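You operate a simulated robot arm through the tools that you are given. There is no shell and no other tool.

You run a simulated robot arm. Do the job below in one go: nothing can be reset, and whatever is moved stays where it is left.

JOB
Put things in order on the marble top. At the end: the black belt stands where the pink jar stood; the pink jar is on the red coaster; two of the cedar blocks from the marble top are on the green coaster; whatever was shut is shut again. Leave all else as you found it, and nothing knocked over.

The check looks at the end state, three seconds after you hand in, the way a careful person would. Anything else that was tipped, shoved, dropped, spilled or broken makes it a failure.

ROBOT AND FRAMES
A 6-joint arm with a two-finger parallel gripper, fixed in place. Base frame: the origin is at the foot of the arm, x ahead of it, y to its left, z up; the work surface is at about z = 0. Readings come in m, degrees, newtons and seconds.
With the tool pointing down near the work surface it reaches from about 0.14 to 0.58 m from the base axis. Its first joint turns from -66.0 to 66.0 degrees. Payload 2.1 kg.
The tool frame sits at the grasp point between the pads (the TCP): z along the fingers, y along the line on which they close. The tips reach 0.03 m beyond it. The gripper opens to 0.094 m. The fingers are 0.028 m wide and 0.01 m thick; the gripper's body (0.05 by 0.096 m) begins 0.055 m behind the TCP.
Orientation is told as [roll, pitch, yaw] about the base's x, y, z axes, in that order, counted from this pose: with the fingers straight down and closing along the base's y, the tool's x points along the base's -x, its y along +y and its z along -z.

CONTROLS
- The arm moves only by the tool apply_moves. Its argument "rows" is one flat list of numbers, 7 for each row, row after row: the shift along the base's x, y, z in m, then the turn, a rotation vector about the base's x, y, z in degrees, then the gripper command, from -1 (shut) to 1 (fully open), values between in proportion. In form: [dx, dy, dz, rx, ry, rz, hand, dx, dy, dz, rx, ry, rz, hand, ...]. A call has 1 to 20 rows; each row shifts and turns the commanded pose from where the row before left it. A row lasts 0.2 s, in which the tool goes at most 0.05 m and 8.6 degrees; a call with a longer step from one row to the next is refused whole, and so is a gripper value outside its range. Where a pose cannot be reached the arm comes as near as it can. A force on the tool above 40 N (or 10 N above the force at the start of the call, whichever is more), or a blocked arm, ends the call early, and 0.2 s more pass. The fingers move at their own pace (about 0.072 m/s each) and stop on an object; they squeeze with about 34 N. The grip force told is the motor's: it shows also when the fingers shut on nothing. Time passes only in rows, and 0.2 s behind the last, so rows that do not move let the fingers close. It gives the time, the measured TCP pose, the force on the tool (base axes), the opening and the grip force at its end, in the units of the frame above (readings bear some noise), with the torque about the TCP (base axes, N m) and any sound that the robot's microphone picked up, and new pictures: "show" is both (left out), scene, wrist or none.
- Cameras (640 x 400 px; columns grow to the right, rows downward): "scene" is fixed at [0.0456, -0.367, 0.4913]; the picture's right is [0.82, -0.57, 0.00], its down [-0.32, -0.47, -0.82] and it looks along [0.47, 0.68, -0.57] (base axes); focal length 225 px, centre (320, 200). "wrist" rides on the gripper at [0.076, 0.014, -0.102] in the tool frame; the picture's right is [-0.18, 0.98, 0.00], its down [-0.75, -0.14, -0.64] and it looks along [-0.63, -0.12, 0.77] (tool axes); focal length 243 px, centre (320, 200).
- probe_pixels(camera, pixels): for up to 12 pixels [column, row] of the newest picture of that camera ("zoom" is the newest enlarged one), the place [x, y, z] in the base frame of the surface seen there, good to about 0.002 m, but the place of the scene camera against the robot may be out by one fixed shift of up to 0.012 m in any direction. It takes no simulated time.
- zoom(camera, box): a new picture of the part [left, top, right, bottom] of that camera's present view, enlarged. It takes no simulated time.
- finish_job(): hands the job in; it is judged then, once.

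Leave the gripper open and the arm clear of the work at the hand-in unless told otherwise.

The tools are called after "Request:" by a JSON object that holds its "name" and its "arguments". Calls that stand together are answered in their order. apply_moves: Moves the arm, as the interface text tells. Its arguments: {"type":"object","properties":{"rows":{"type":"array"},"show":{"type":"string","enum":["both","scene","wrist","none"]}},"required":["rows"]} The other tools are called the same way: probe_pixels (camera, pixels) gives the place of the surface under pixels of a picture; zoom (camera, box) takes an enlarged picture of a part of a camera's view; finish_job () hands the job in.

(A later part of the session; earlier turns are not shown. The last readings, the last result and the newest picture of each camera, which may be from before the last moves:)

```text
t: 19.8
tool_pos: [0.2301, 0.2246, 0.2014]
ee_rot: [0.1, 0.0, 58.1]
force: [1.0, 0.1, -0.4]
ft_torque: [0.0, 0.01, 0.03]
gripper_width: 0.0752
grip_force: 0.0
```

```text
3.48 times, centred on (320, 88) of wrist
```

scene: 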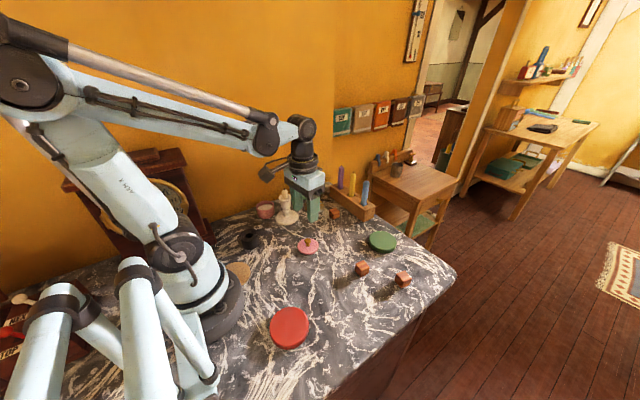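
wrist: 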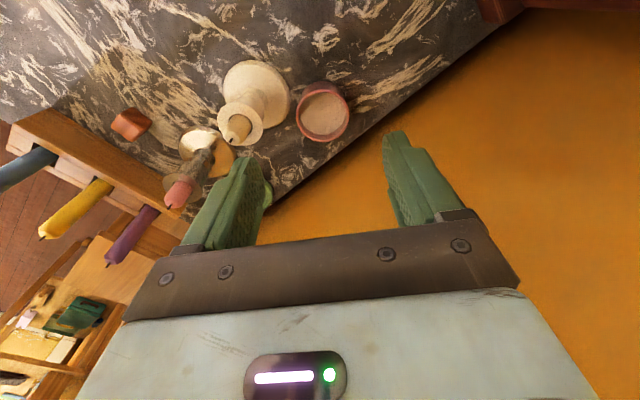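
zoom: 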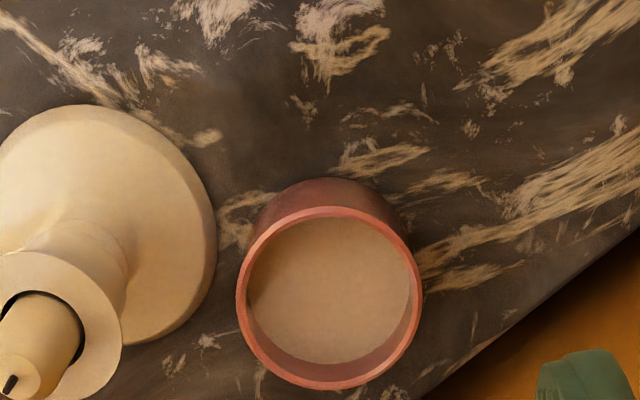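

There's no spill around the jar. I'll probe its rim and the candlestick base for the grasp.

Request:
{"name": "probe_pixels", "arguments": {"camera": "zoom", "pixels": [[241, 290], [418, 285], [325, 211], [335, 386], [265, 225], [395, 370], [265, 365], [398, 232], [330, 185], [330, 310], [210, 250], [120, 110]]}}

```text
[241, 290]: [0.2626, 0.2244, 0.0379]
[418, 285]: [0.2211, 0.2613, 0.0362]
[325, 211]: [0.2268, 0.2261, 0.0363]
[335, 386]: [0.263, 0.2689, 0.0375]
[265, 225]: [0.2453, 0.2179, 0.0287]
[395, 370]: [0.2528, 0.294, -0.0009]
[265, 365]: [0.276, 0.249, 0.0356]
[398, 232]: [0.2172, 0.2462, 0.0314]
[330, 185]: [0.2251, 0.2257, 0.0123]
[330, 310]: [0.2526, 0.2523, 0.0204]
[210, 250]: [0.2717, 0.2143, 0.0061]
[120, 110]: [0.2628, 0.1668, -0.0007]
```

Jar body centre ≈(0.246, 0.246), radius 0.0285, rim z≈0.037. The candlestick base is about 1 cm away, so I'll close along x (yaw 90°) to keep the fingers clear of it. I'll hover above it first.

Request:
{"name": "apply_moves", "arguments": {"rows": [0.004, 0.0053, -0.015, 0, 0, 8, 0.6, 0.004, 0.0053, -0.015, 0, 0, 8, 0.6, 0.004, 0.0054, -0.015, 0, 0, 8, 0.6, 0.004, 0.0054, -0.015, 0, 0, 8, 0.6, 0, 0, -0.01, 0, 0, 0, 0.6, 0, 0, 0, 0, 0, 0, 0.6], "show": "both"}}

Request:
{"name": "zoom", "arguments": {"camera": "wrist", "box": [220, 70, 420, 200]}}

```text
t: 21.2
tool_pos: [0.246, 0.247, 0.1308]
ee_rot: [-0.1, 0.0, 90.0]
force: [0.6, -0.9, -0.1]
ft_torque: [0.0, 0.01, 0.01]
gripper_width: 0.0753
grip_force: 0.1
```

scene: 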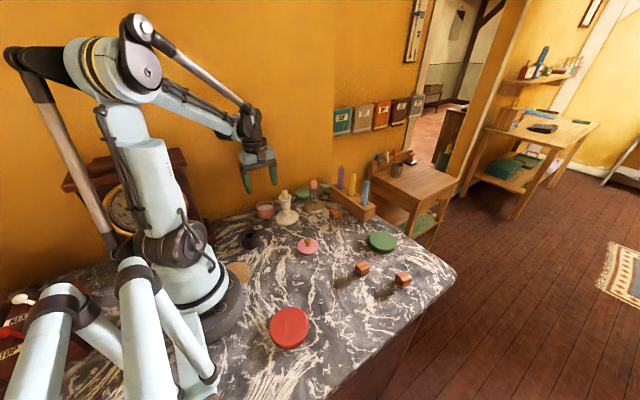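
wrist: 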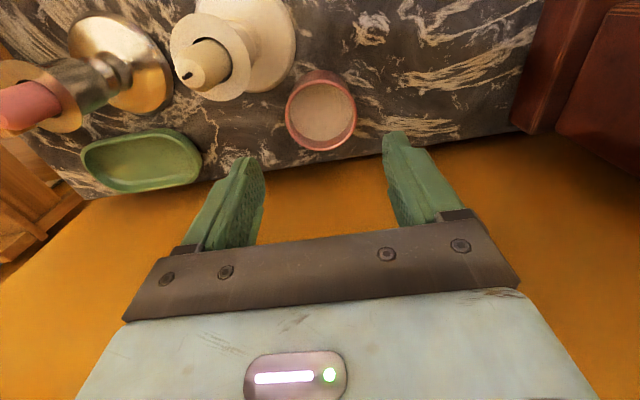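

```text
3.08 times, centred on (320, 135) of wrist
```

zoom: 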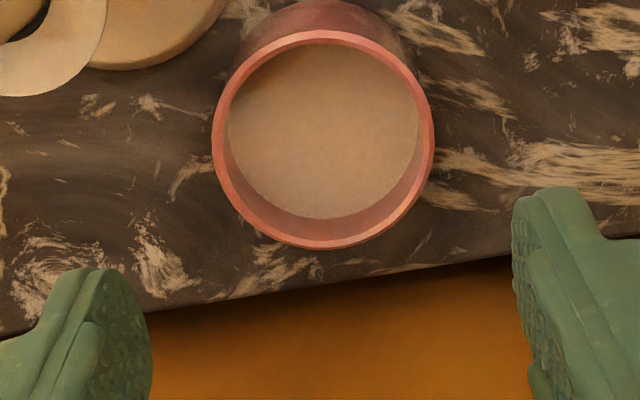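

The rim centre is at column 321, row 115.5, against an expected row of about 119.6. So the jar is ~3 mm nearer −y than the TCP. I'll correct that, go down to TCP z≈0.038 (tips at 8 mm), and look before closing.

Request:
{"name": "apply_moves", "arguments": {"rows": [-0.0005, -0.001, -0.02, 0, 0, 0, 0.6, 0, -0.001, -0.02, 0, 0, 0, 0.6, 0, -0.001, -0.02, 0, 0, 0, 0.6, 0, 0, -0.02, 0, 0, 0, 0.6, 0, 0, -0.012, 0, 0, 0, 0.6, 0, 0, 0, 0, 0, 0, 0.6], "show": "both"}}

Request:
{"name": "zoom", "arguments": {"camera": "scene", "box": [235, 170, 305, 225]}}

```text
t: 22.6
tool_pos: [0.245, 0.2431, 0.0386]
ee_rot: [0.1, -0.1, 90.1]
force: [-0.3, 0.6, 0.0]
ft_torque: [-0.02, 0.02, -0.02]
gripper_width: 0.0751
grip_force: 0.1
```

scene: 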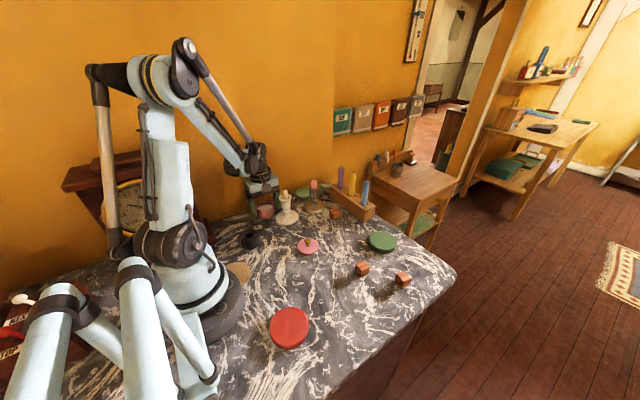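
wrist: 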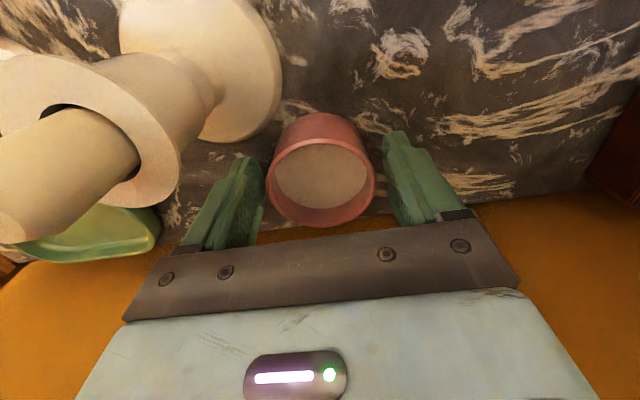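

```text
7.27 times, centred on (270, 198) of scene
```

zoom: 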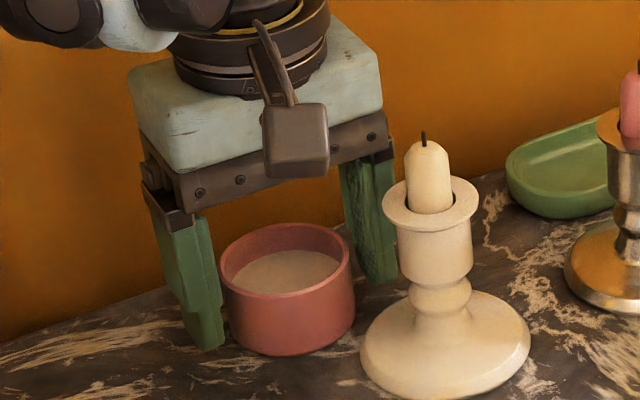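

The fingers straddle the jar body and are clear of the candlestick. I'll close on the body.

Request:
{"name": "apply_moves", "arguments": {"rows": [0, 0, 0, 0, 0, 0, 0.35, 0, 0, 0, 0, 0, 0, 0.1, 0, 0, 0, 0, 0, 0, -0.2, 0, 0, 0, 0, 0, 0, -0.5, 0, 0, 0, 0, 0, 0, -1, 0, 0, 0, 0, 0, 0, -1], "show": "wrist"}}

```text
t: 24.0
tool_pos: [0.2456, 0.2424, 0.0397]
ee_rot: [-0.1, 0.0, 90.2]
force: [0.0, 0.8, -0.5]
ft_torque: [0.01, -0.01, 0.03]
gripper_width: 0.0613
grip_force: 34.8
```

wrist: 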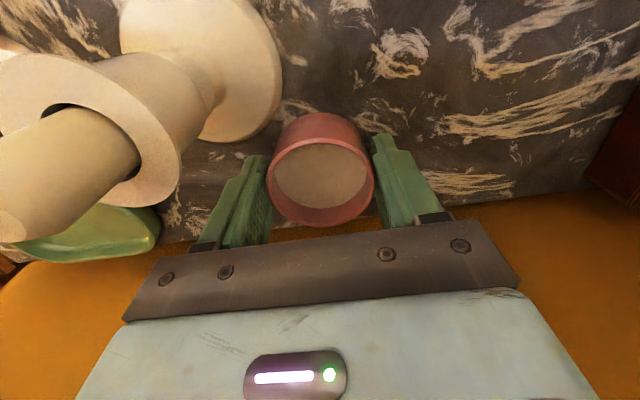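

Gripped at 61 mm. I'll lift a little and check that the jar comes up level.

Request:
{"name": "apply_moves", "arguments": {"rows": [0, 0, 0.004, 0, 0, 0, -1, 0, 0, 0.006, 0, 0, 0, -1, 0, 0, 0.01, 0, 0, 0, -1, 0, 0, 0.01, 0, 0, 0, -1, 0, 0, 0, 0, 0, 0, -1], "show": "both"}}

Request:
{"name": "zoom", "arguments": {"camera": "scene", "box": [235, 160, 305, 225]}}

```text
t: 25.2
tool_pos: [0.2456, 0.2427, 0.0686]
ee_rot: [0.0, 0.0, 89.9]
force: [0.2, 0.0, -0.7]
ft_torque: [0.0, -0.02, -0.02]
gripper_width: 0.0614
grip_force: 34.2
```

scene: 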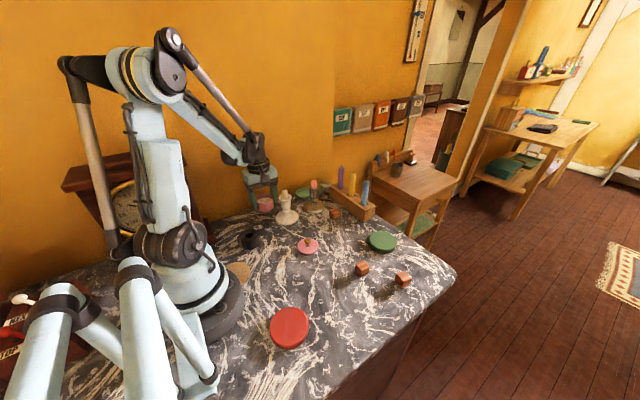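
wrist: 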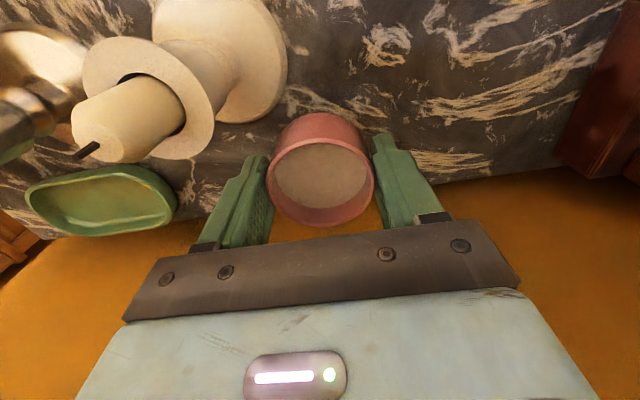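

```text
6.15 times, centred on (270, 192) of scene
```

zoom: 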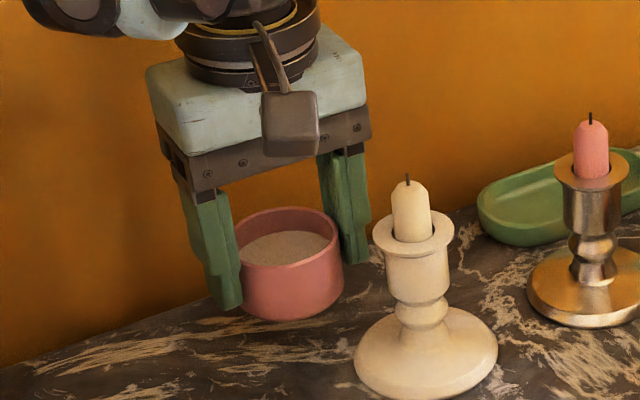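

The jar is level in the grip with its contents undisturbed. I'll raise it and carry it slowly around toward the red coaster, stopping slightly beyond so the wrist camera can see the coaster.

Request:
{"name": "apply_moves", "arguments": {"rows": [0, 0, 0.02, 0, 0, 0, -1, 0, 0, 0.03, 0, 0, 0, -1, -0.0152, -0.0177, 0, 0, 0, -8, -1, -0.0152, -0.0177, 0, 0, 0, -8, -1, -0.0152, -0.0177, 0, 0, 0, -8, -1, 0.003, -0.028, 0, 0, 0, -8, -1, 0.003, -0.028, 0, 0, 0, -8, -1, 0.003, -0.028, 0, 0, 0, -8, -1, 0.003, -0.028, 0, 0, 0, -8, -1, 0.003, -0.028, 0, 0, 0, -8, -1, 0, 0, 0, 0, 0, 0, -1], "show": "scene"}}

```text
t: 27.6
tool_pos: [0.2154, 0.0458, 0.1217]
ee_rot: [0.0, -0.1, 25.9]
force: [0.2, 1.0, -1.5]
ft_torque: [-0.03, -0.03, -0.01]
gripper_width: 0.0615
grip_force: 33.3
```

scene: 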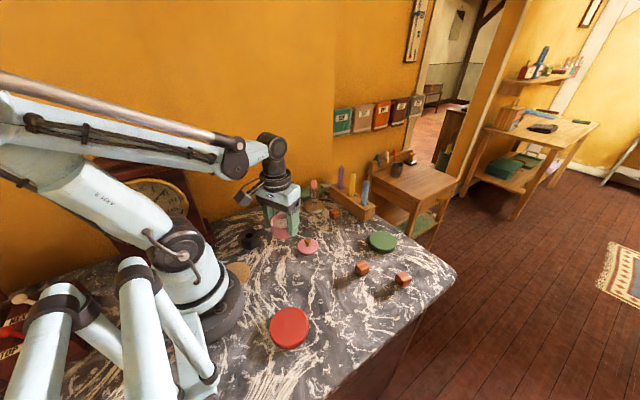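

The jar is held firmly and level. I'll continue around to just beyond the red coaster.

Request:
{"name": "apply_moves", "arguments": {"rows": [-0.001, -0.026, 0, 0, 0, -8, -1, -0.001, -0.026, 0, 0, 0, -8, -1, -0.001, -0.026, 0, 0, 0, -8, -1, -0.001, -0.026, 0, 0, 0, -8, -1, -0.001, -0.026, 0, 0, 0, -8, -1, -0.0088, -0.025, 0, 0, 0, -8, -1, -0.0088, -0.025, 0, 0, 0, -8, -1, -0.0088, -0.025, 0, 0, 0, -8, -1, -0.0088, -0.025, 0, 0, 0, -8, -1, 0, 0, 0, 0, 0, 0, -1], "show": "both"}}

```text
t: 29.8
tool_pos: [0.176, -0.1822, 0.1202]
ee_rot: [0.0, 0.0, -45.9]
force: [-0.1, -0.4, -1.0]
ft_torque: [0.01, 0.01, 0.0]
gripper_width: 0.0614
grip_force: 34.0
```

scene: 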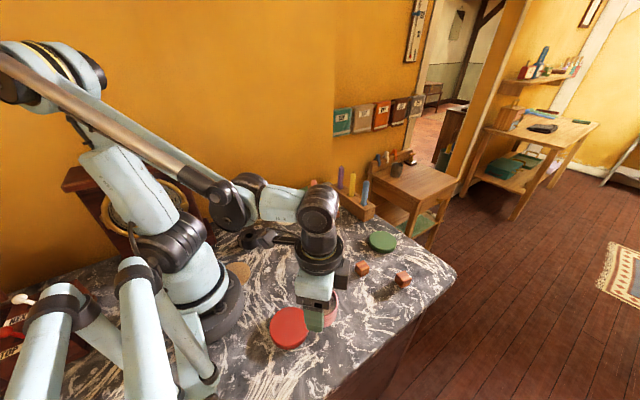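
wrist: 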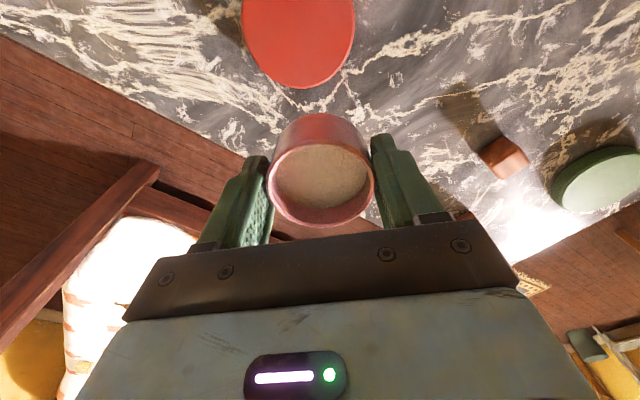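

The red coaster shows at wrist (298,30). I'll zoom in and probe its edge to fit the centre.

Request:
{"name": "zoom", "arguments": {"camera": "wrist", "box": [220, 0, 380, 100]}}

Request:
{"name": "probe_pixels", "arguments": {"camera": "zoom", "pixels": [[92, 100], [530, 120], [312, 335], [150, 230], [480, 230], [200, 290], [420, 300], [130, 5], [530, 40], [312, 150], [400, 5], [240, 5]]}}

```text
4.00 times, centred on (300, 50) of wrist
```

zoom: 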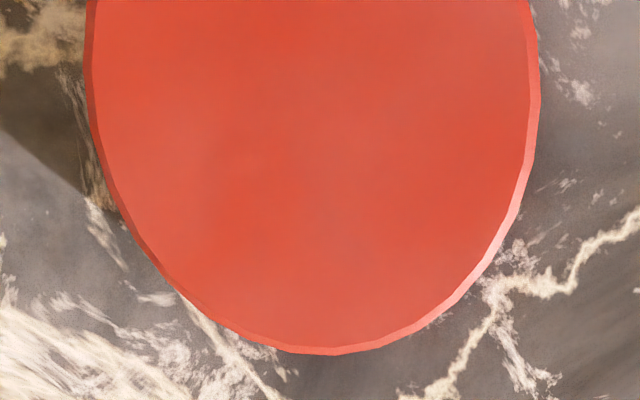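

```text
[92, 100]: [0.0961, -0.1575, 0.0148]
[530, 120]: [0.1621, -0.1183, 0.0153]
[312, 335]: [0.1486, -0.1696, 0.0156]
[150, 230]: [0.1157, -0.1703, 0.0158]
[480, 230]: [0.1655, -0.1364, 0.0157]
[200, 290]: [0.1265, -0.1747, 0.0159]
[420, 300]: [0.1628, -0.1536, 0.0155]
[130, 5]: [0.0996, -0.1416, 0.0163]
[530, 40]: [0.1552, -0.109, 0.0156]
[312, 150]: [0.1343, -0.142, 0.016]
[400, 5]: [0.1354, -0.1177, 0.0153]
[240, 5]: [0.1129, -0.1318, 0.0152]
```

Red coaster centre ≈(0.130, −0.138), top z≈0.0157, radius ≈0.039. I'll check how the jar sits in the fingers by enlarging its rim.

Request:
{"name": "zoom", "arguments": {"camera": "wrist", "box": [220, 110, 420, 235]}}

Request:
{"name": "probe_pixels", "arguments": {"camera": "wrist", "pixels": [[320, 148], [320, 222], [276, 180], [365, 180], [320, 130], [320, 180]]}}

```text
3.20 times, centred on (320, 172) of wrist
```

zoom: 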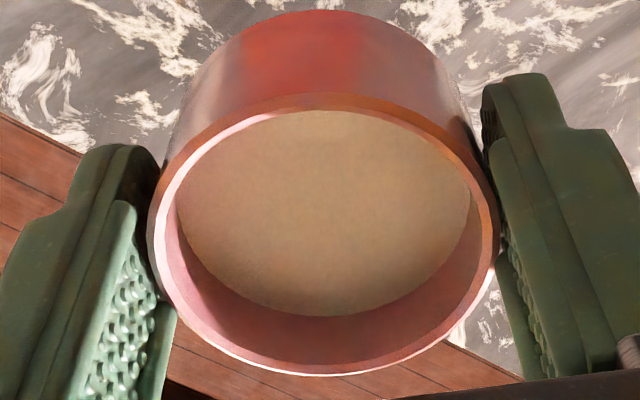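

```text
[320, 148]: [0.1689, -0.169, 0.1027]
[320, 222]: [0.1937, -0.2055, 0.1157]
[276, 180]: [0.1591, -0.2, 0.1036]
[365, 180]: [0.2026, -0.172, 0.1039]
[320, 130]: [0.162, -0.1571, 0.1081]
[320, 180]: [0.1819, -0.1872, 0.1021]
```

The jar centre is about 2 mm ahead of the TCP. I'll move back over the coaster to TCP target ≈(0.128, −0.136) and lower to TCP z≈0.075.

Request:
{"name": "apply_moves", "arguments": {"rows": [-0.0158, 0.0151, 0, 0, 0, 0, -1, -0.0158, 0.0151, 0, 0, 0, 0, -1, -0.0159, 0.0151, 0, 0, 0, 0, -1, 0, 0, -0.02, 0, 0, 0, -1, 0, 0, -0.02, 0, 0, 0, -1, 0, 0, -0.005, 0, 0, 0, -1, 0, 0, 0, 0, 0, 0, -1], "show": "both"}}

Request:
{"name": "zoom", "arguments": {"camera": "scene", "box": [250, 270, 350, 350]}}

```text
t: 31.4
tool_pos: [0.1291, -0.1347, 0.0733]
ee_rot: [0.0, 0.0, -46.0]
force: [0.1, -0.2, -1.7]
ft_torque: [-0.03, 0.0, 0.01]
gripper_width: 0.0615
grip_force: 34.1
```

scene: 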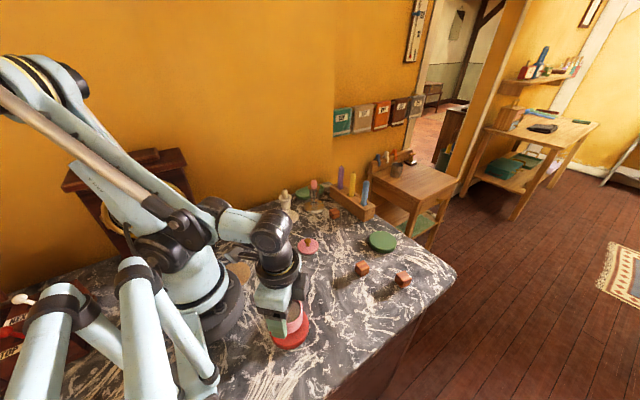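
wrist: 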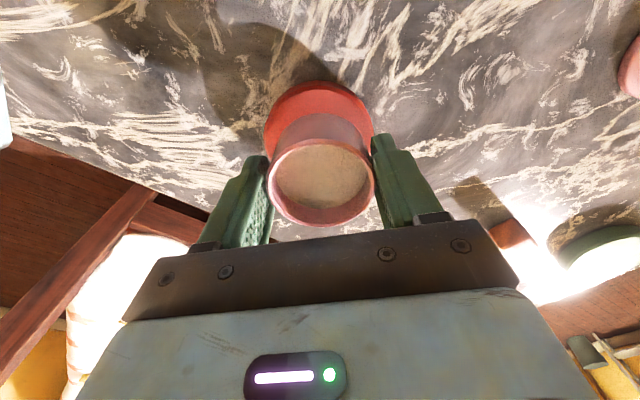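

```text
5.00 times, centred on (300, 310) of scene
```

zoom: 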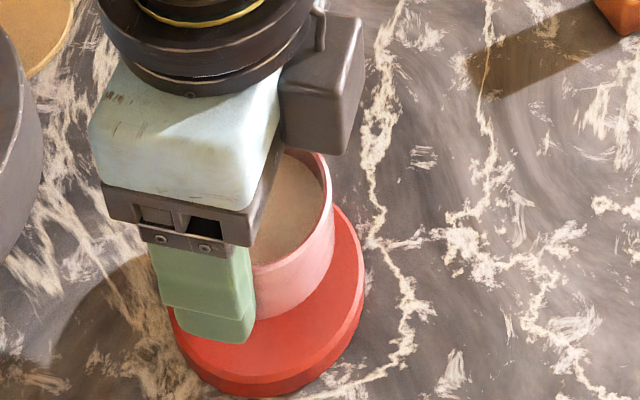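

The coaster is centred under the jar (columns 263–374). I'll lower most of the way and check again.

Request:
{"name": "apply_moves", "arguments": {"rows": [0, 0, -0.006, 0, 0, 0, -1, 0, 0, -0.006, 0, 0, 0, -1, 0, 0, -0.003, 0, 0, 0, -1, 0, 0, 0, 0, 0, 0, -1], "show": "both"}}

Request:
{"name": "zoom", "arguments": {"camera": "wrist", "box": [220, 80, 420, 205]}}

Request:
{"name": "zoom", "arguments": {"camera": "scene", "box": [250, 280, 340, 355]}}

```text
t: 32.4
tool_pos: [0.1276, -0.1374, 0.0595]
ee_rot: [0.0, -0.1, -46.0]
force: [-0.1, 1.1, -2.0]
ft_torque: [-0.01, -0.01, -0.02]
gripper_width: 0.0616
grip_force: 34.6
```

scene: 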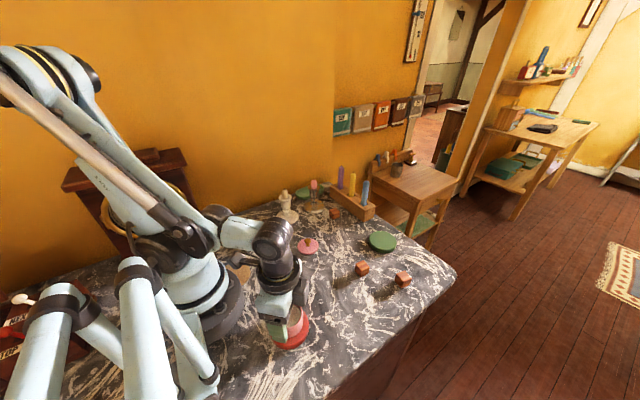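
wrist: 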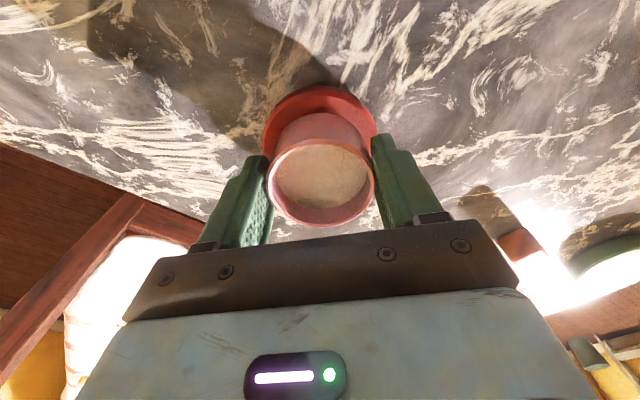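

```text
3.20 times, centred on (320, 142) of wrist
```

zoom: 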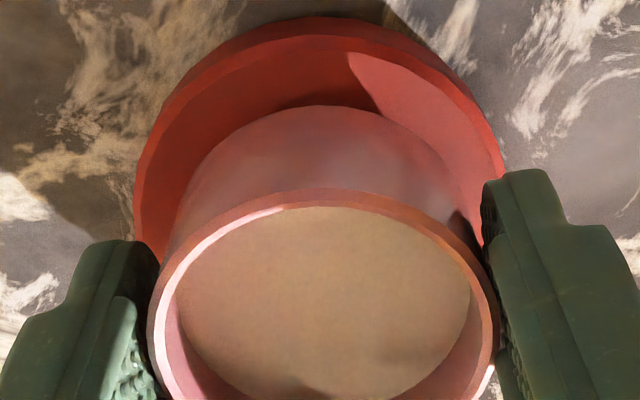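

```text
5.33 times, centred on (295, 318) of scene
```

zoom: 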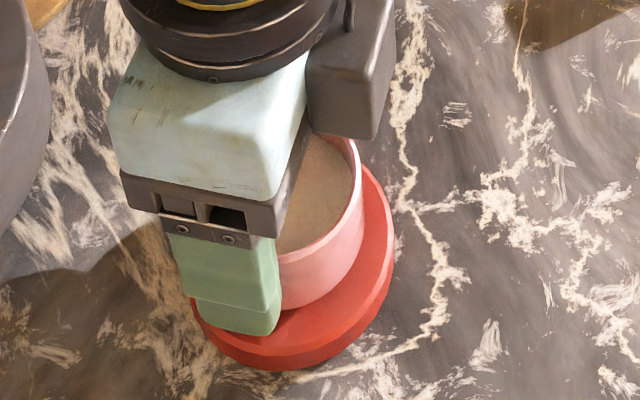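

The jar is centred on the coaster within about 1–2 mm. I'll lower slowly to contact.

Request:
{"name": "apply_moves", "arguments": {"rows": [0, 0, -0.002, 0, 0, 0, -1, 0, 0, -0.001, 0, 0, 0, -1, 0, 0, 0, 0, 0, 0, -1], "show": "none"}}

Request:
{"name": "apply_moves", "arguments": {"rows": [0, 0, -0.0008, 0, 0, 0, -1, 0, 0, 0, 0, 0, 0, -1], "show": "none"}}

```text
t: 33.2
tool_pos: [0.1264, -0.1364, 0.0562]
ee_rot: [0.0, 0.0, -46.0]
force: [-0.1, -0.3, -0.9]
ft_torque: [0.02, -0.01, -0.03]
gripper_width: 0.0613
grip_force: 33.9
```

```text
t: 33.8
tool_pos: [0.1271, -0.1368, 0.0551]
ee_rot: [0.1, -0.1, -45.9]
force: [-0.1, -0.2, -1.8]
ft_torque: [0.04, 0.01, -0.02]
gripper_width: 0.0613
grip_force: 33.7
```

Request:
{"name": "apply_moves", "arguments": {"rows": [0, 0, -0.0006, 0, 0, 0, -1, 0, 0, 0, 0, 0, 0, -1], "show": "none"}}

Request:
{"name": "apply_moves", "arguments": {"rows": [0, 0, -0.0006, 0, 0, 0, -1, 0, 0, 0, 0, 0, 0, -1], "show": "none"}}

```text
t: 34.4
tool_pos: [0.128, -0.1366, 0.0553]
ee_rot: [0.0, 0.0, -45.9]
force: [0.0, 0.0, -0.2]
ft_torque: [0.03, 0.02, 0.0]
gripper_width: 0.0614
grip_force: 33.6
```

```text
t: 35.0
tool_pos: [0.1283, -0.1361, 0.0542]
ee_rot: [0.1, 0.0, -45.9]
force: [3.6, 5.6, 14.6]
ft_torque: [0.12, -0.18, 0.01]
gripper_width: 0.0613
grip_force: 34.0
```

Contact at ~15 N. I'll open the fingers and rise straight up.

Request:
{"name": "apply_moves", "arguments": {"rows": [0, 0, 0.0003, 0, 0, 0, -1, 0, 0, 0, 0, 0, 0, 0.4, 0, 0, 0, 0, 0, 0, 0.6, 0, 0, 0, 0, 0, 0, 0.7, 0, 0, 0.015, 0, 0, 0, 0.7, 0, 0, 0.03, 0, 0, 0, 0.7, 0, 0, 0.04, 0, 0, 0, 0.7, 0, 0, 0, 0, 0, 0, 0.7], "show": "both"}}

Request:
{"name": "zoom", "arguments": {"camera": "wrist", "box": [220, 50, 420, 175]}}

```text
t: 36.8
tool_pos: [0.1266, -0.1351, 0.1395]
ee_rot: [0.0, 0.0, -45.9]
force: [1.5, -0.6, -0.1]
ft_torque: [0.0, -0.02, -0.03]
gripper_width: 0.0802
grip_force: 0.1
```

scene: 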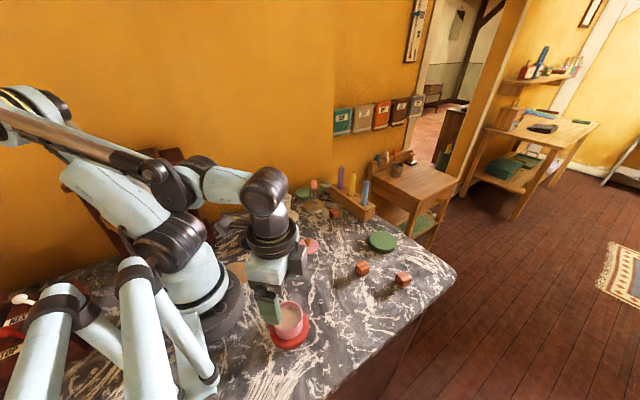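
wrist: 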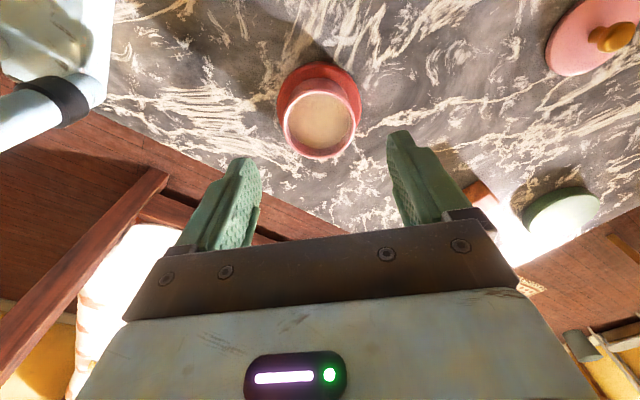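

```text
3.20 times, centred on (320, 112) of wrist
```

zoom: 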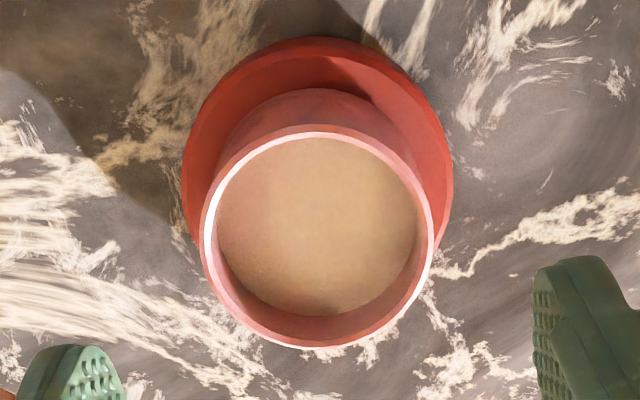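

The jar stands on the red coaster. I'll probe its rim to know exactly where the lid has to go.

Request:
{"name": "probe_pixels", "arguments": {"camera": "zoom", "pixels": [[208, 225], [428, 225], [318, 131], [318, 343], [240, 155], [398, 155], [240, 310], [398, 310], [318, 230], [318, 45], [187, 200], [449, 200]]}}

```text
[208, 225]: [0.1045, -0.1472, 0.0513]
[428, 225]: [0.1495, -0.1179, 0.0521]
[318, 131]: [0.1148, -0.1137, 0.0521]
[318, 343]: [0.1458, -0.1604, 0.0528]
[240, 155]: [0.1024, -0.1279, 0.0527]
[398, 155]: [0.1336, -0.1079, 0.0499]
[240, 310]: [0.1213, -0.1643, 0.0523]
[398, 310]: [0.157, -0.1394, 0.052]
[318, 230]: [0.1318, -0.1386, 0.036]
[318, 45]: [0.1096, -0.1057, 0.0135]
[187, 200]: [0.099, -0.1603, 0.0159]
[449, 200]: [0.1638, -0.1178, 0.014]
```

The jar body centre is at (0.1295, −0.1365), rim z≈0.052, well centred on the coaster. Next I'll get the lid at (0.28, 0.033).

Request:
{"name": "apply_moves", "arguments": {"rows": [0.0217, 0.0241, 0, 0, 0, 7.5, 0.6, 0.0217, 0.0241, 0, 0, 0, 7.5, 0.4, 0.0217, 0.0241, 0, 0, 0, 7.5, 0.1, 0.0217, 0.0241, 0, 0, 0, 7.5, 0.1, 0.0217, 0.0241, 0, 0, 0, 7.5, 0.1, 0.0217, 0.0241, 0, 0, 0, 7.5, 0.1, 0.0217, 0.0241, 0, 0, 0, 7.5, 0.1, 0, 0, -0.03, 0, 0, 0, 0.1, 0, 0, 0, 0, 0, 0, 0.1], "show": "both"}}

Request:
{"name": "zoom", "arguments": {"camera": "wrist", "box": [240, 60, 400, 160]}}

```text
t: 38.8
tool_pos: [0.2802, 0.0338, 0.1109]
ee_rot: [0.0, 0.0, 6.6]
force: [0.4, 0.4, -0.3]
ft_torque: [0.01, 0.01, 0.0]
gripper_width: 0.0518
grip_force: 0.1
```

scene: 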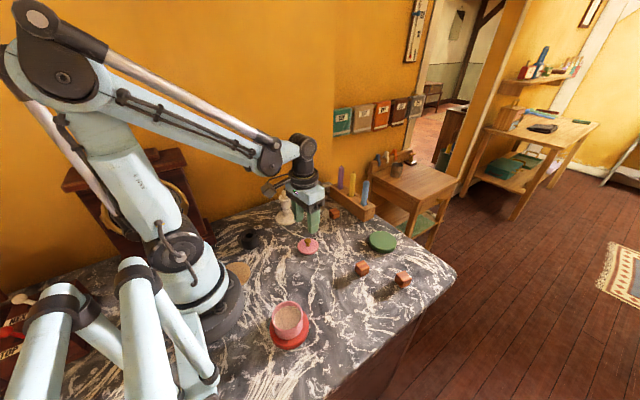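
wrist: 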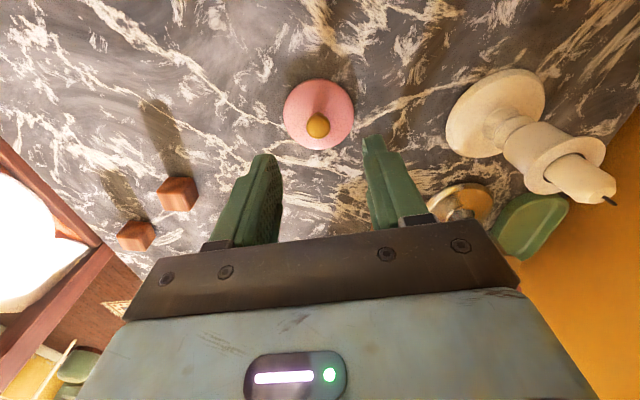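

```text
4.00 times, centred on (320, 110) of wrist
```

zoom: 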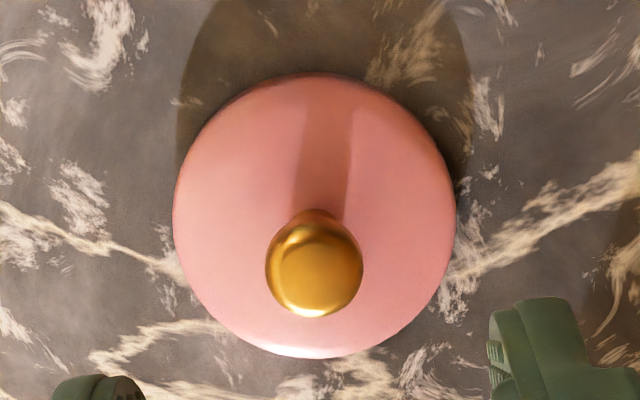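

The knob is 2.6 mm ahead and 1 mm to the right of the TCP. I'll correct, descend to TCP z≈0.043, and close on the knob.

Request:
{"name": "apply_moves", "arguments": {"rows": [0.0013, -0.0005, -0.02, 0, 0, 0, 0.1, 0.0013, -0.0004, -0.02, 0, 0, 0, 0.1, 0, 0, -0.018, 0, 0, 0, 0.1, 0, 0, -0.009, 0, 0, 0, 0.1, 0, 0, 0, 0, 0, 0, 0.1], "show": "wrist"}}

```text
t: 40.0
tool_pos: [0.2825, 0.0328, 0.0441]
ee_rot: [-0.1, 0.0, 6.6]
force: [-0.1, 0.1, -0.7]
ft_torque: [-0.03, 0.01, 0.01]
gripper_width: 0.0518
grip_force: 0.0
```

wrist: 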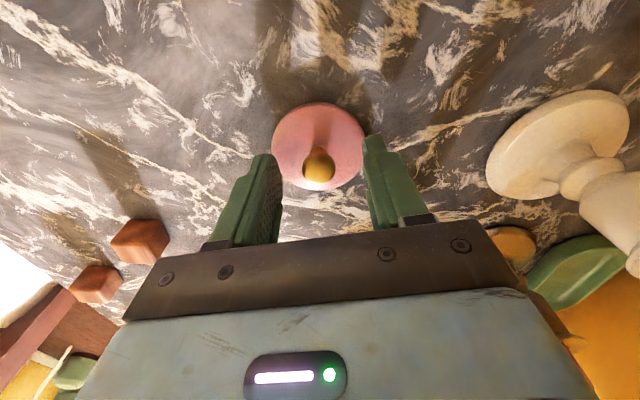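

The knob is centred. I'll go 2 mm lower and grip it.

Request:
{"name": "apply_moves", "arguments": {"rows": [0, 0, -0.002, 0, 0, 0, 0.1, 0, 0, 0, 0, 0, 0, -0.3, 0, 0, 0, 0, 0, 0, -0.6, 0, 0, 0, 0, 0, 0, -1, 0, 0, 0, 0, 0, 0, -1], "show": "none"}}

Request:
{"name": "apply_moves", "arguments": {"rows": [0, 0, 0.01, 0, 0, 0, -1, 0, 0, 0.03, 0, 0, 0, -1, 0, 0, 0.04, 0, 0, 0, -1, 0, 0, 0.02, 0, 0, 0, -1, 0, 0, 0, 0, 0, 0, -1], "show": "both"}}

Request:
{"name": "zoom", "arguments": {"camera": "scene", "box": [275, 180, 345, 240]}}

```text
t: 41.2
tool_pos: [0.2831, 0.0319, 0.0416]
ee_rot: [0.0, 0.0, 6.6]
force: [0.0, -0.2, -0.1]
ft_torque: [-0.01, 0.01, -0.01]
gripper_width: 0.0177
grip_force: 34.3
```

```text
t: 42.4
tool_pos: [0.2812, 0.0304, 0.1379]
ee_rot: [0.0, 0.0, 6.5]
force: [0.0, -0.7, -0.6]
ft_torque: [-0.01, -0.01, 0.02]
gripper_width: 0.0176
grip_force: 34.2
```

scene: 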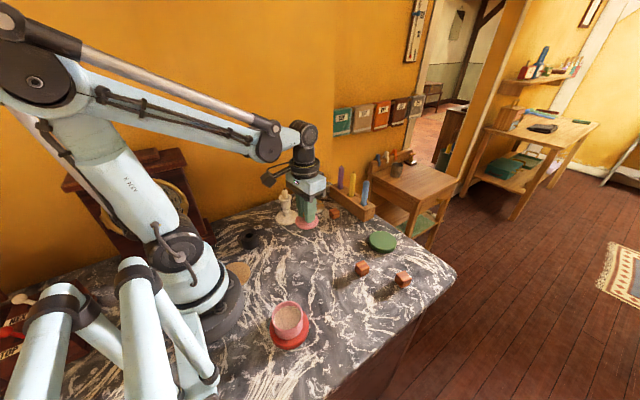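
wrist: 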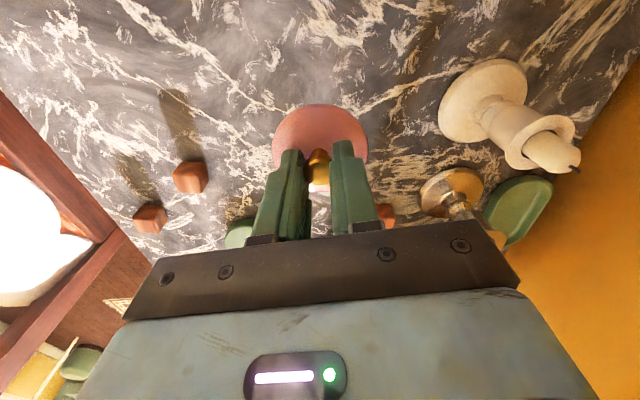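

```text
6.67 times, centred on (310, 210) of scene
```

zoom: 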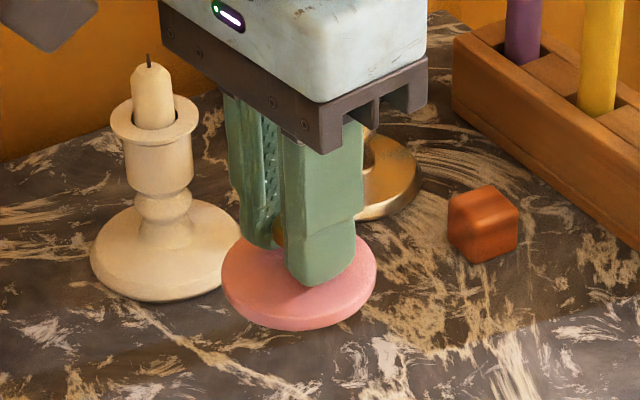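

The lid is held level. I'll enlarge the wrist view to measure its centre relative to the TCP.

Request:
{"name": "zoom", "arguments": {"camera": "wrist", "box": [240, 90, 400, 190]}}

Request:
{"name": "probe_pixels", "arguments": {"camera": "wrist", "pixels": [[320, 108], [278, 138], [363, 138], [320, 185], [300, 112], [340, 112], [318, 160]]}}

```text
4.00 times, centred on (320, 140) of wrist
```

zoom: 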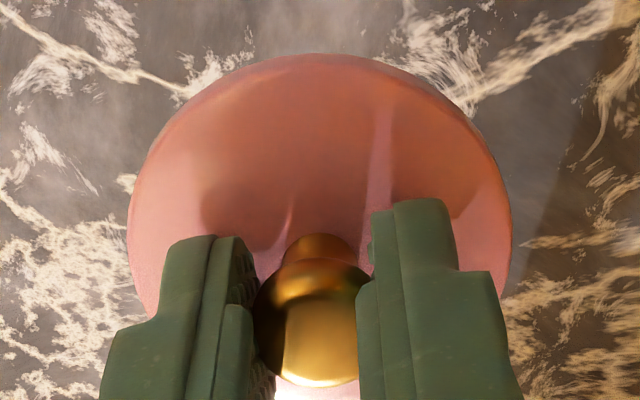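

```text
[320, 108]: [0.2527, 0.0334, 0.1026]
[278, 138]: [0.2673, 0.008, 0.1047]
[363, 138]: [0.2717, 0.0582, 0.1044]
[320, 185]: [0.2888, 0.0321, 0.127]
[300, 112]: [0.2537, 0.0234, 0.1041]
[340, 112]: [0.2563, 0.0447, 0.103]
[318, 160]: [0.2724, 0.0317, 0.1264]
```

The lid centre is laterally on the TCP and about 2 mm on the camera side. I'll carry it to above the jar, TCP target ≈(0.1307, −0.1387) at z≈0.12.

Request:
{"name": "apply_moves", "arguments": {"rows": [-0.0216, -0.0243, 0, 0, 0, -7.5, -1, -0.0216, -0.0243, 0, 0, 0, -7.5, -1, -0.0216, -0.0243, 0, 0, 0, -7.5, -1, -0.0216, -0.0243, 0, 0, 0, -7.5, -1, -0.0216, -0.0243, 0, 0, 0, -7.5, -1, -0.0216, -0.0243, 0, 0, 0, -7.5, -1, -0.0217, -0.0244, 0, 0, 0, -7.5, -1, 0, 0, -0.018, 0, 0, 0, -1, 0, 0, 0, 0, 0, 0, -1], "show": "both"}}

Request:
{"name": "zoom", "arguments": {"camera": "scene", "box": [240, 260, 340, 350]}}

Request:
{"name": "zoom", "arguments": {"camera": "wrist", "box": [220, 50, 420, 175]}}

```text
t: 44.4
tool_pos: [0.1335, -0.1402, 0.1219]
ee_rot: [0.0, 0.0, -46.1]
force: [-0.3, 0.3, 0.0]
ft_torque: [-0.02, -0.01, 0.0]
gripper_width: 0.0177
grip_force: 34.1
```

scene: 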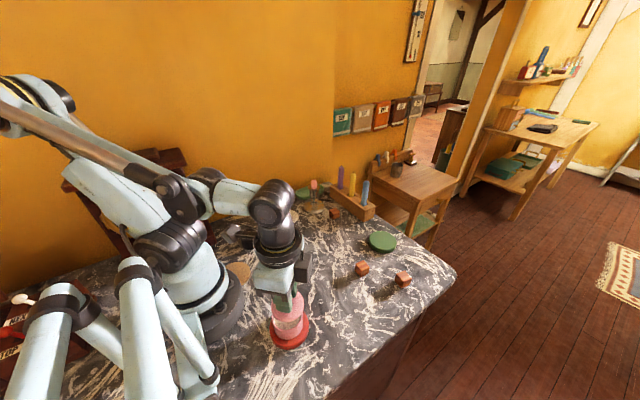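
wrist: 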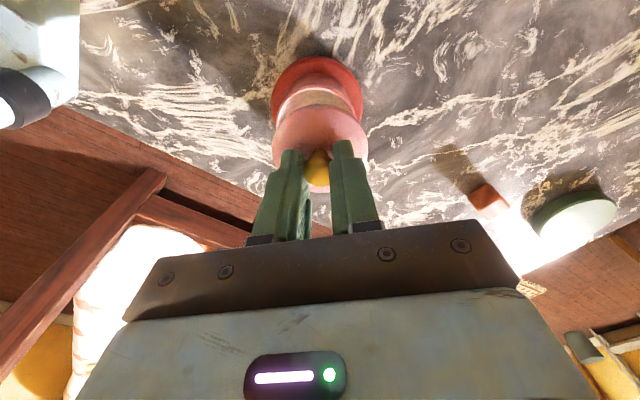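

```text
4.44 times, centred on (290, 305) of scene
```

zoom: 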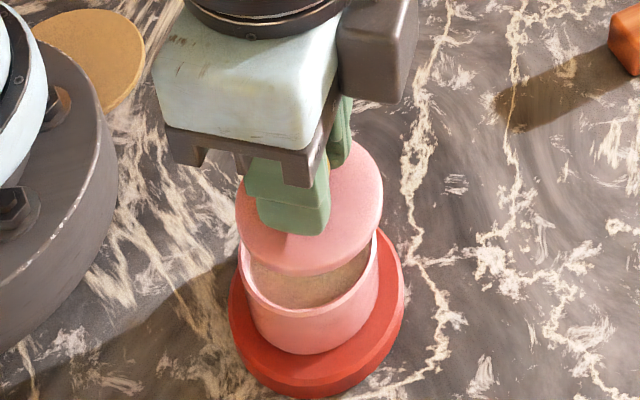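

```text
3.20 times, centred on (320, 112) of wrist
```

zoom: 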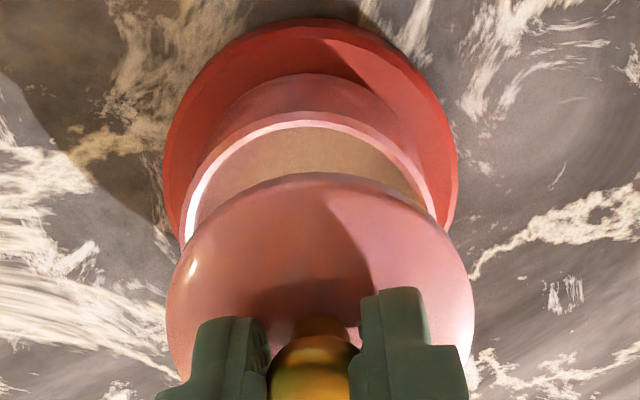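

The wrist view shows the jar about 2.3 mm to the left and 2.7 mm behind the lid centre. I'll shift by (−0.0034, +0.0006) and lower until the lid is about 6 mm above the rim.

Request:
{"name": "apply_moves", "arguments": {"rows": [-0.0017, 0.0003, -0.008, 0, 0, 0, -1, -0.0017, 0.0003, -0.008, 0, 0, 0, -1, 0, 0, -0.005, 0, 0, 0, -1, 0, 0, 0, 0, 0, 0, -1], "show": "both"}}

Request:
{"name": "zoom", "arguments": {"camera": "scene", "box": [250, 280, 330, 350]}}

Request:
{"name": "zoom", "arguments": {"camera": "wrist", "box": [240, 65, 400, 165]}}

```text
t: 45.4
tool_pos: [0.1278, -0.1383, 0.1028]
ee_rot: [0.0, 0.0, -46.0]
force: [-0.1, -0.9, -0.1]
ft_torque: [0.03, -0.06, -0.02]
gripper_width: 0.0176
grip_force: 34.2
```

scene: 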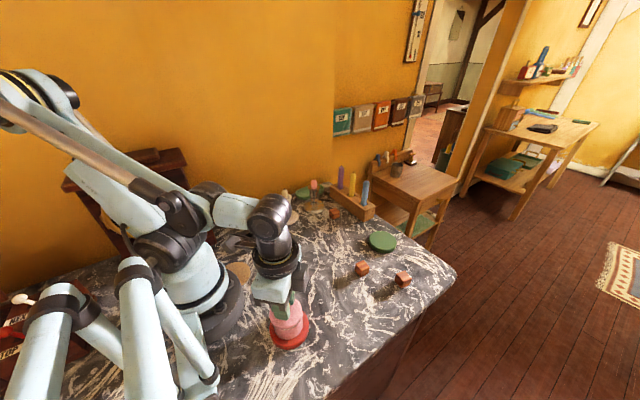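
wrist: 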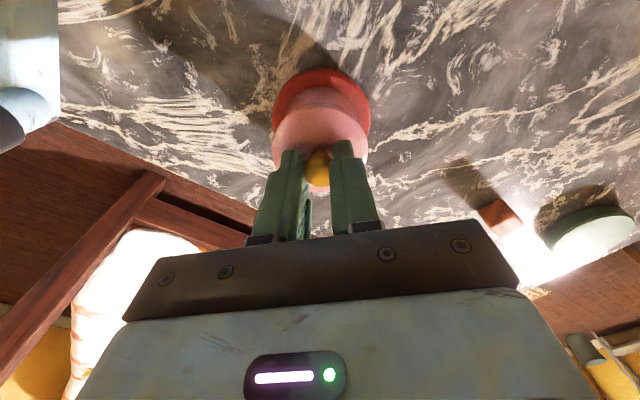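

```text
5.71 times, centred on (290, 315) of scene
```

zoom: 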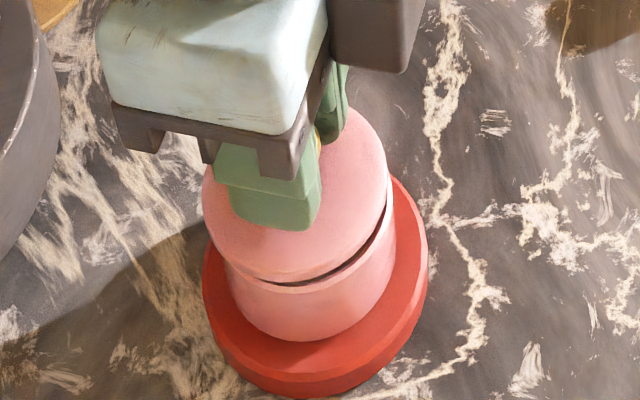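

```text
4.00 times, centred on (320, 115) of wrist
```

zoom: 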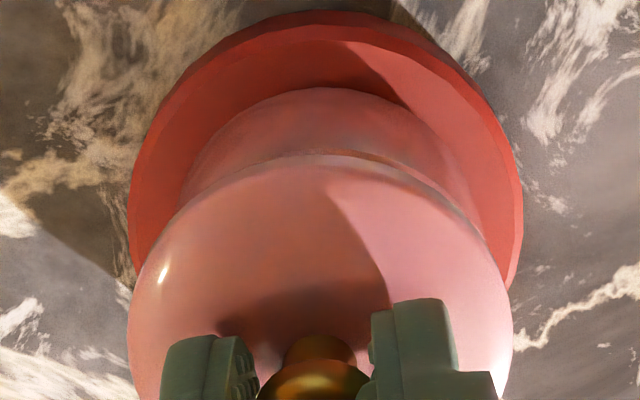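

The lid is nearly over the rim. The scene enlargement suggests it sits a few mm toward the base, so I'll measure lid and jar edges in a fresh scene enlargement.

Request:
{"name": "zoom", "arguments": {"camera": "scene", "box": [262, 290, 318, 340]}}

```text
8.00 times, centred on (290, 315) of scene
```

zoom: 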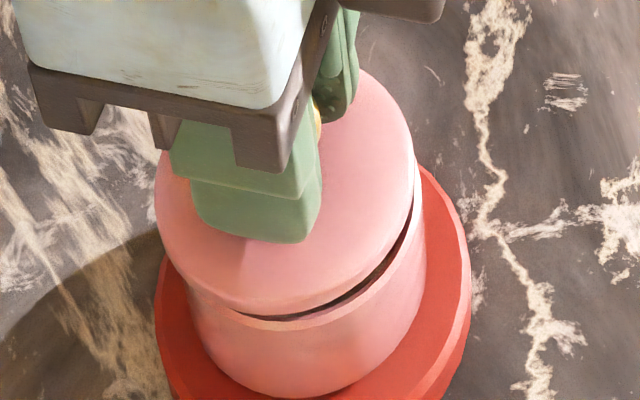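

Request:
{"name": "probe_pixels", "arguments": {"camera": "zoom", "pixels": [[160, 215], [410, 190], [380, 100], [230, 290], [330, 290], [400, 240], [280, 318], [380, 290], [418, 225], [205, 295], [415, 210], [170, 250]]}}

Request:
{"name": "probe_pixels", "arguments": {"camera": "zoom", "pixels": [[280, 380], [420, 290], [200, 330], [350, 365], [390, 335], [230, 360], [300, 322], [350, 308], [400, 262], [160, 320], [465, 300], [300, 290]]}}

```text
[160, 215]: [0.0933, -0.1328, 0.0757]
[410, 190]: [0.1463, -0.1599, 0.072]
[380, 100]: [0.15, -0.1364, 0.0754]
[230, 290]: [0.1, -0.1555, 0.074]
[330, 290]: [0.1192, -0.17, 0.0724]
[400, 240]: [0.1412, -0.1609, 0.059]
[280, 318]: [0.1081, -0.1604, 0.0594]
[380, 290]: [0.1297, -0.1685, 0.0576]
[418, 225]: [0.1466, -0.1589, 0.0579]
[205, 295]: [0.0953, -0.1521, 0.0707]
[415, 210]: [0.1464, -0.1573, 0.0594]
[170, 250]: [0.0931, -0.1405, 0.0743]
```

```text
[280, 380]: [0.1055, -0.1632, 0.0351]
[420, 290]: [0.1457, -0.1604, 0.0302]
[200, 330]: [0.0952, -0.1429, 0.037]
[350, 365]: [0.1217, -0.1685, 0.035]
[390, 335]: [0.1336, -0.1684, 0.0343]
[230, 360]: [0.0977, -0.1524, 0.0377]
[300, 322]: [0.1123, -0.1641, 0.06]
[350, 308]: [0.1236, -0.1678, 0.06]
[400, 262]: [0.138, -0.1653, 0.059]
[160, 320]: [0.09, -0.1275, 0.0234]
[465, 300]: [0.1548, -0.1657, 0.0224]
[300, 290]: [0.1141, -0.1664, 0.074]
```

In scene coordinates the jar centre is (0.1250, −0.1394) and the lid centre is (0.1235, −0.1390). I'll shift by (+0.0015, −0.0003) and lower 6 mm.

Request:
{"name": "apply_moves", "arguments": {"rows": [0.0015, -0.0003, -0.002, 0, 0, 0, -1, 0, 0, -0.003, 0, 0, 0, -1, 0, 0, 0, 0, 0, 0, -1], "show": "both"}}

Request:
{"name": "zoom", "arguments": {"camera": "scene", "box": [262, 290, 318, 340]}}

Request:
{"name": "zoom", "arguments": {"camera": "wrist", "box": [240, 65, 400, 165]}}

```text
t: 46.2
tool_pos: [0.1297, -0.1392, 0.0961]
ee_rot: [-0.1, 0.0, -46.0]
force: [0.0, -0.2, -1.0]
ft_torque: [-0.04, -0.01, 0.02]
gripper_width: 0.0175
grip_force: 33.5
```

scene: 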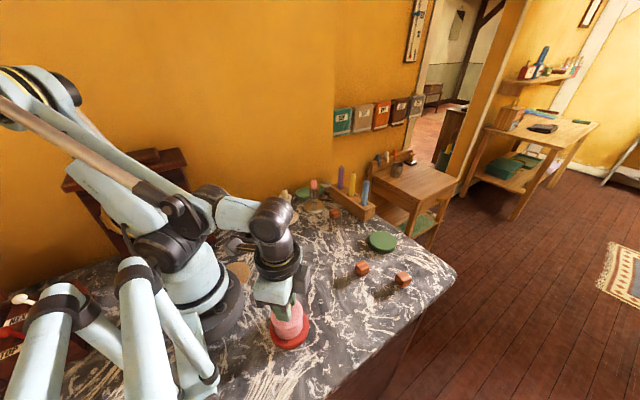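
wrist: 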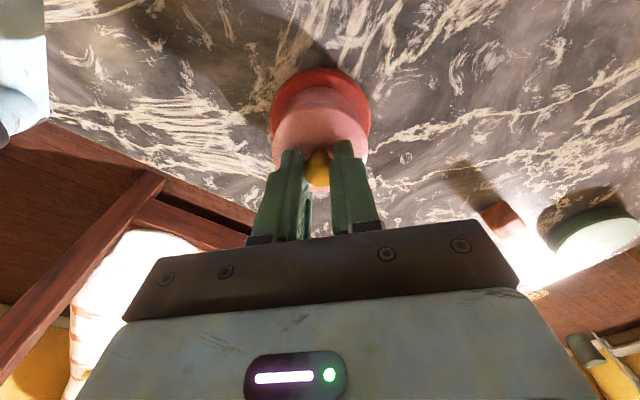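

```text
8.00 times, centred on (290, 315) of scene
```

zoom: 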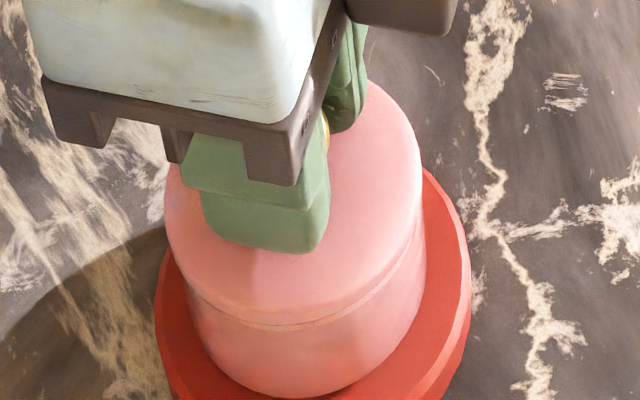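

```text
4.00 times, centred on (320, 115) of wrist
```

zoom: 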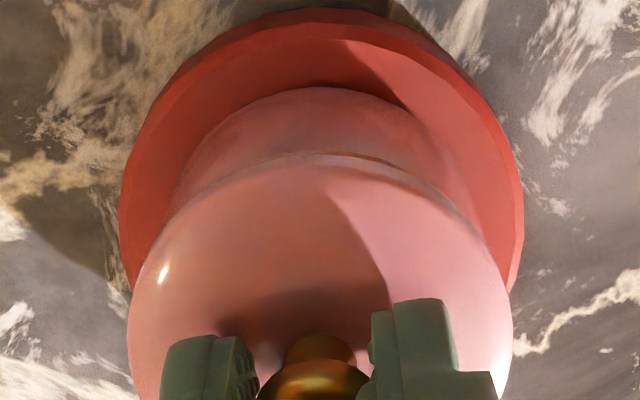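

The lid is aligned over the rim. I'll lower in 1 mm steps, watching force and listening for the snap.

Request:
{"name": "apply_moves", "arguments": {"rows": [0, 0, -0.001, 0, 0, 0, -1, 0, 0, 0, 0, 0, 0, -1], "show": "none"}}

Request:
{"name": "apply_moves", "arguments": {"rows": [0, 0, -0.001, 0, 0, 0, -1, 0, 0, 0, 0, 0, 0, -1], "show": "none"}}

Request:
{"name": "apply_moves", "arguments": {"rows": [0, 0, -0.0007, 0, 0, 0, -1, 0, 0, 0, 0, 0, 0, -1], "show": "scene"}}

```text
t: 46.8
tool_pos: [0.1282, -0.1387, 0.0953]
ee_rot: [0.0, 0.0, -46.0]
force: [-0.3, -0.2, -0.7]
ft_torque: [-0.02, -0.04, -0.03]
gripper_width: 0.0178
grip_force: 33.7
```

```text
t: 47.4
tool_pos: [0.1284, -0.1397, 0.0947]
ee_rot: [0.0, 0.0, -46.0]
force: [0.2, -0.8, -0.3]
ft_torque: [-0.01, -0.02, 0.01]
gripper_width: 0.0177
grip_force: 33.8
```

```text
t: 48.0
tool_pos: [0.1283, -0.1388, 0.0917]
ee_rot: [0.0, 0.0, -46.0]
force: [0.3, -0.1, 2.6]
ft_torque: [-0.06, -0.03, -0.01]
gripper_width: 0.0178
grip_force: 33.9
```

scene: 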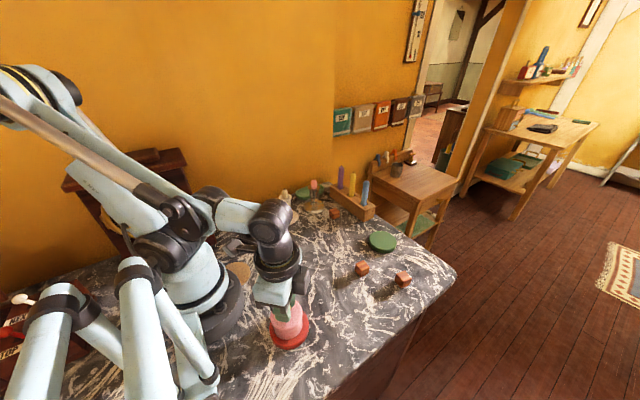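

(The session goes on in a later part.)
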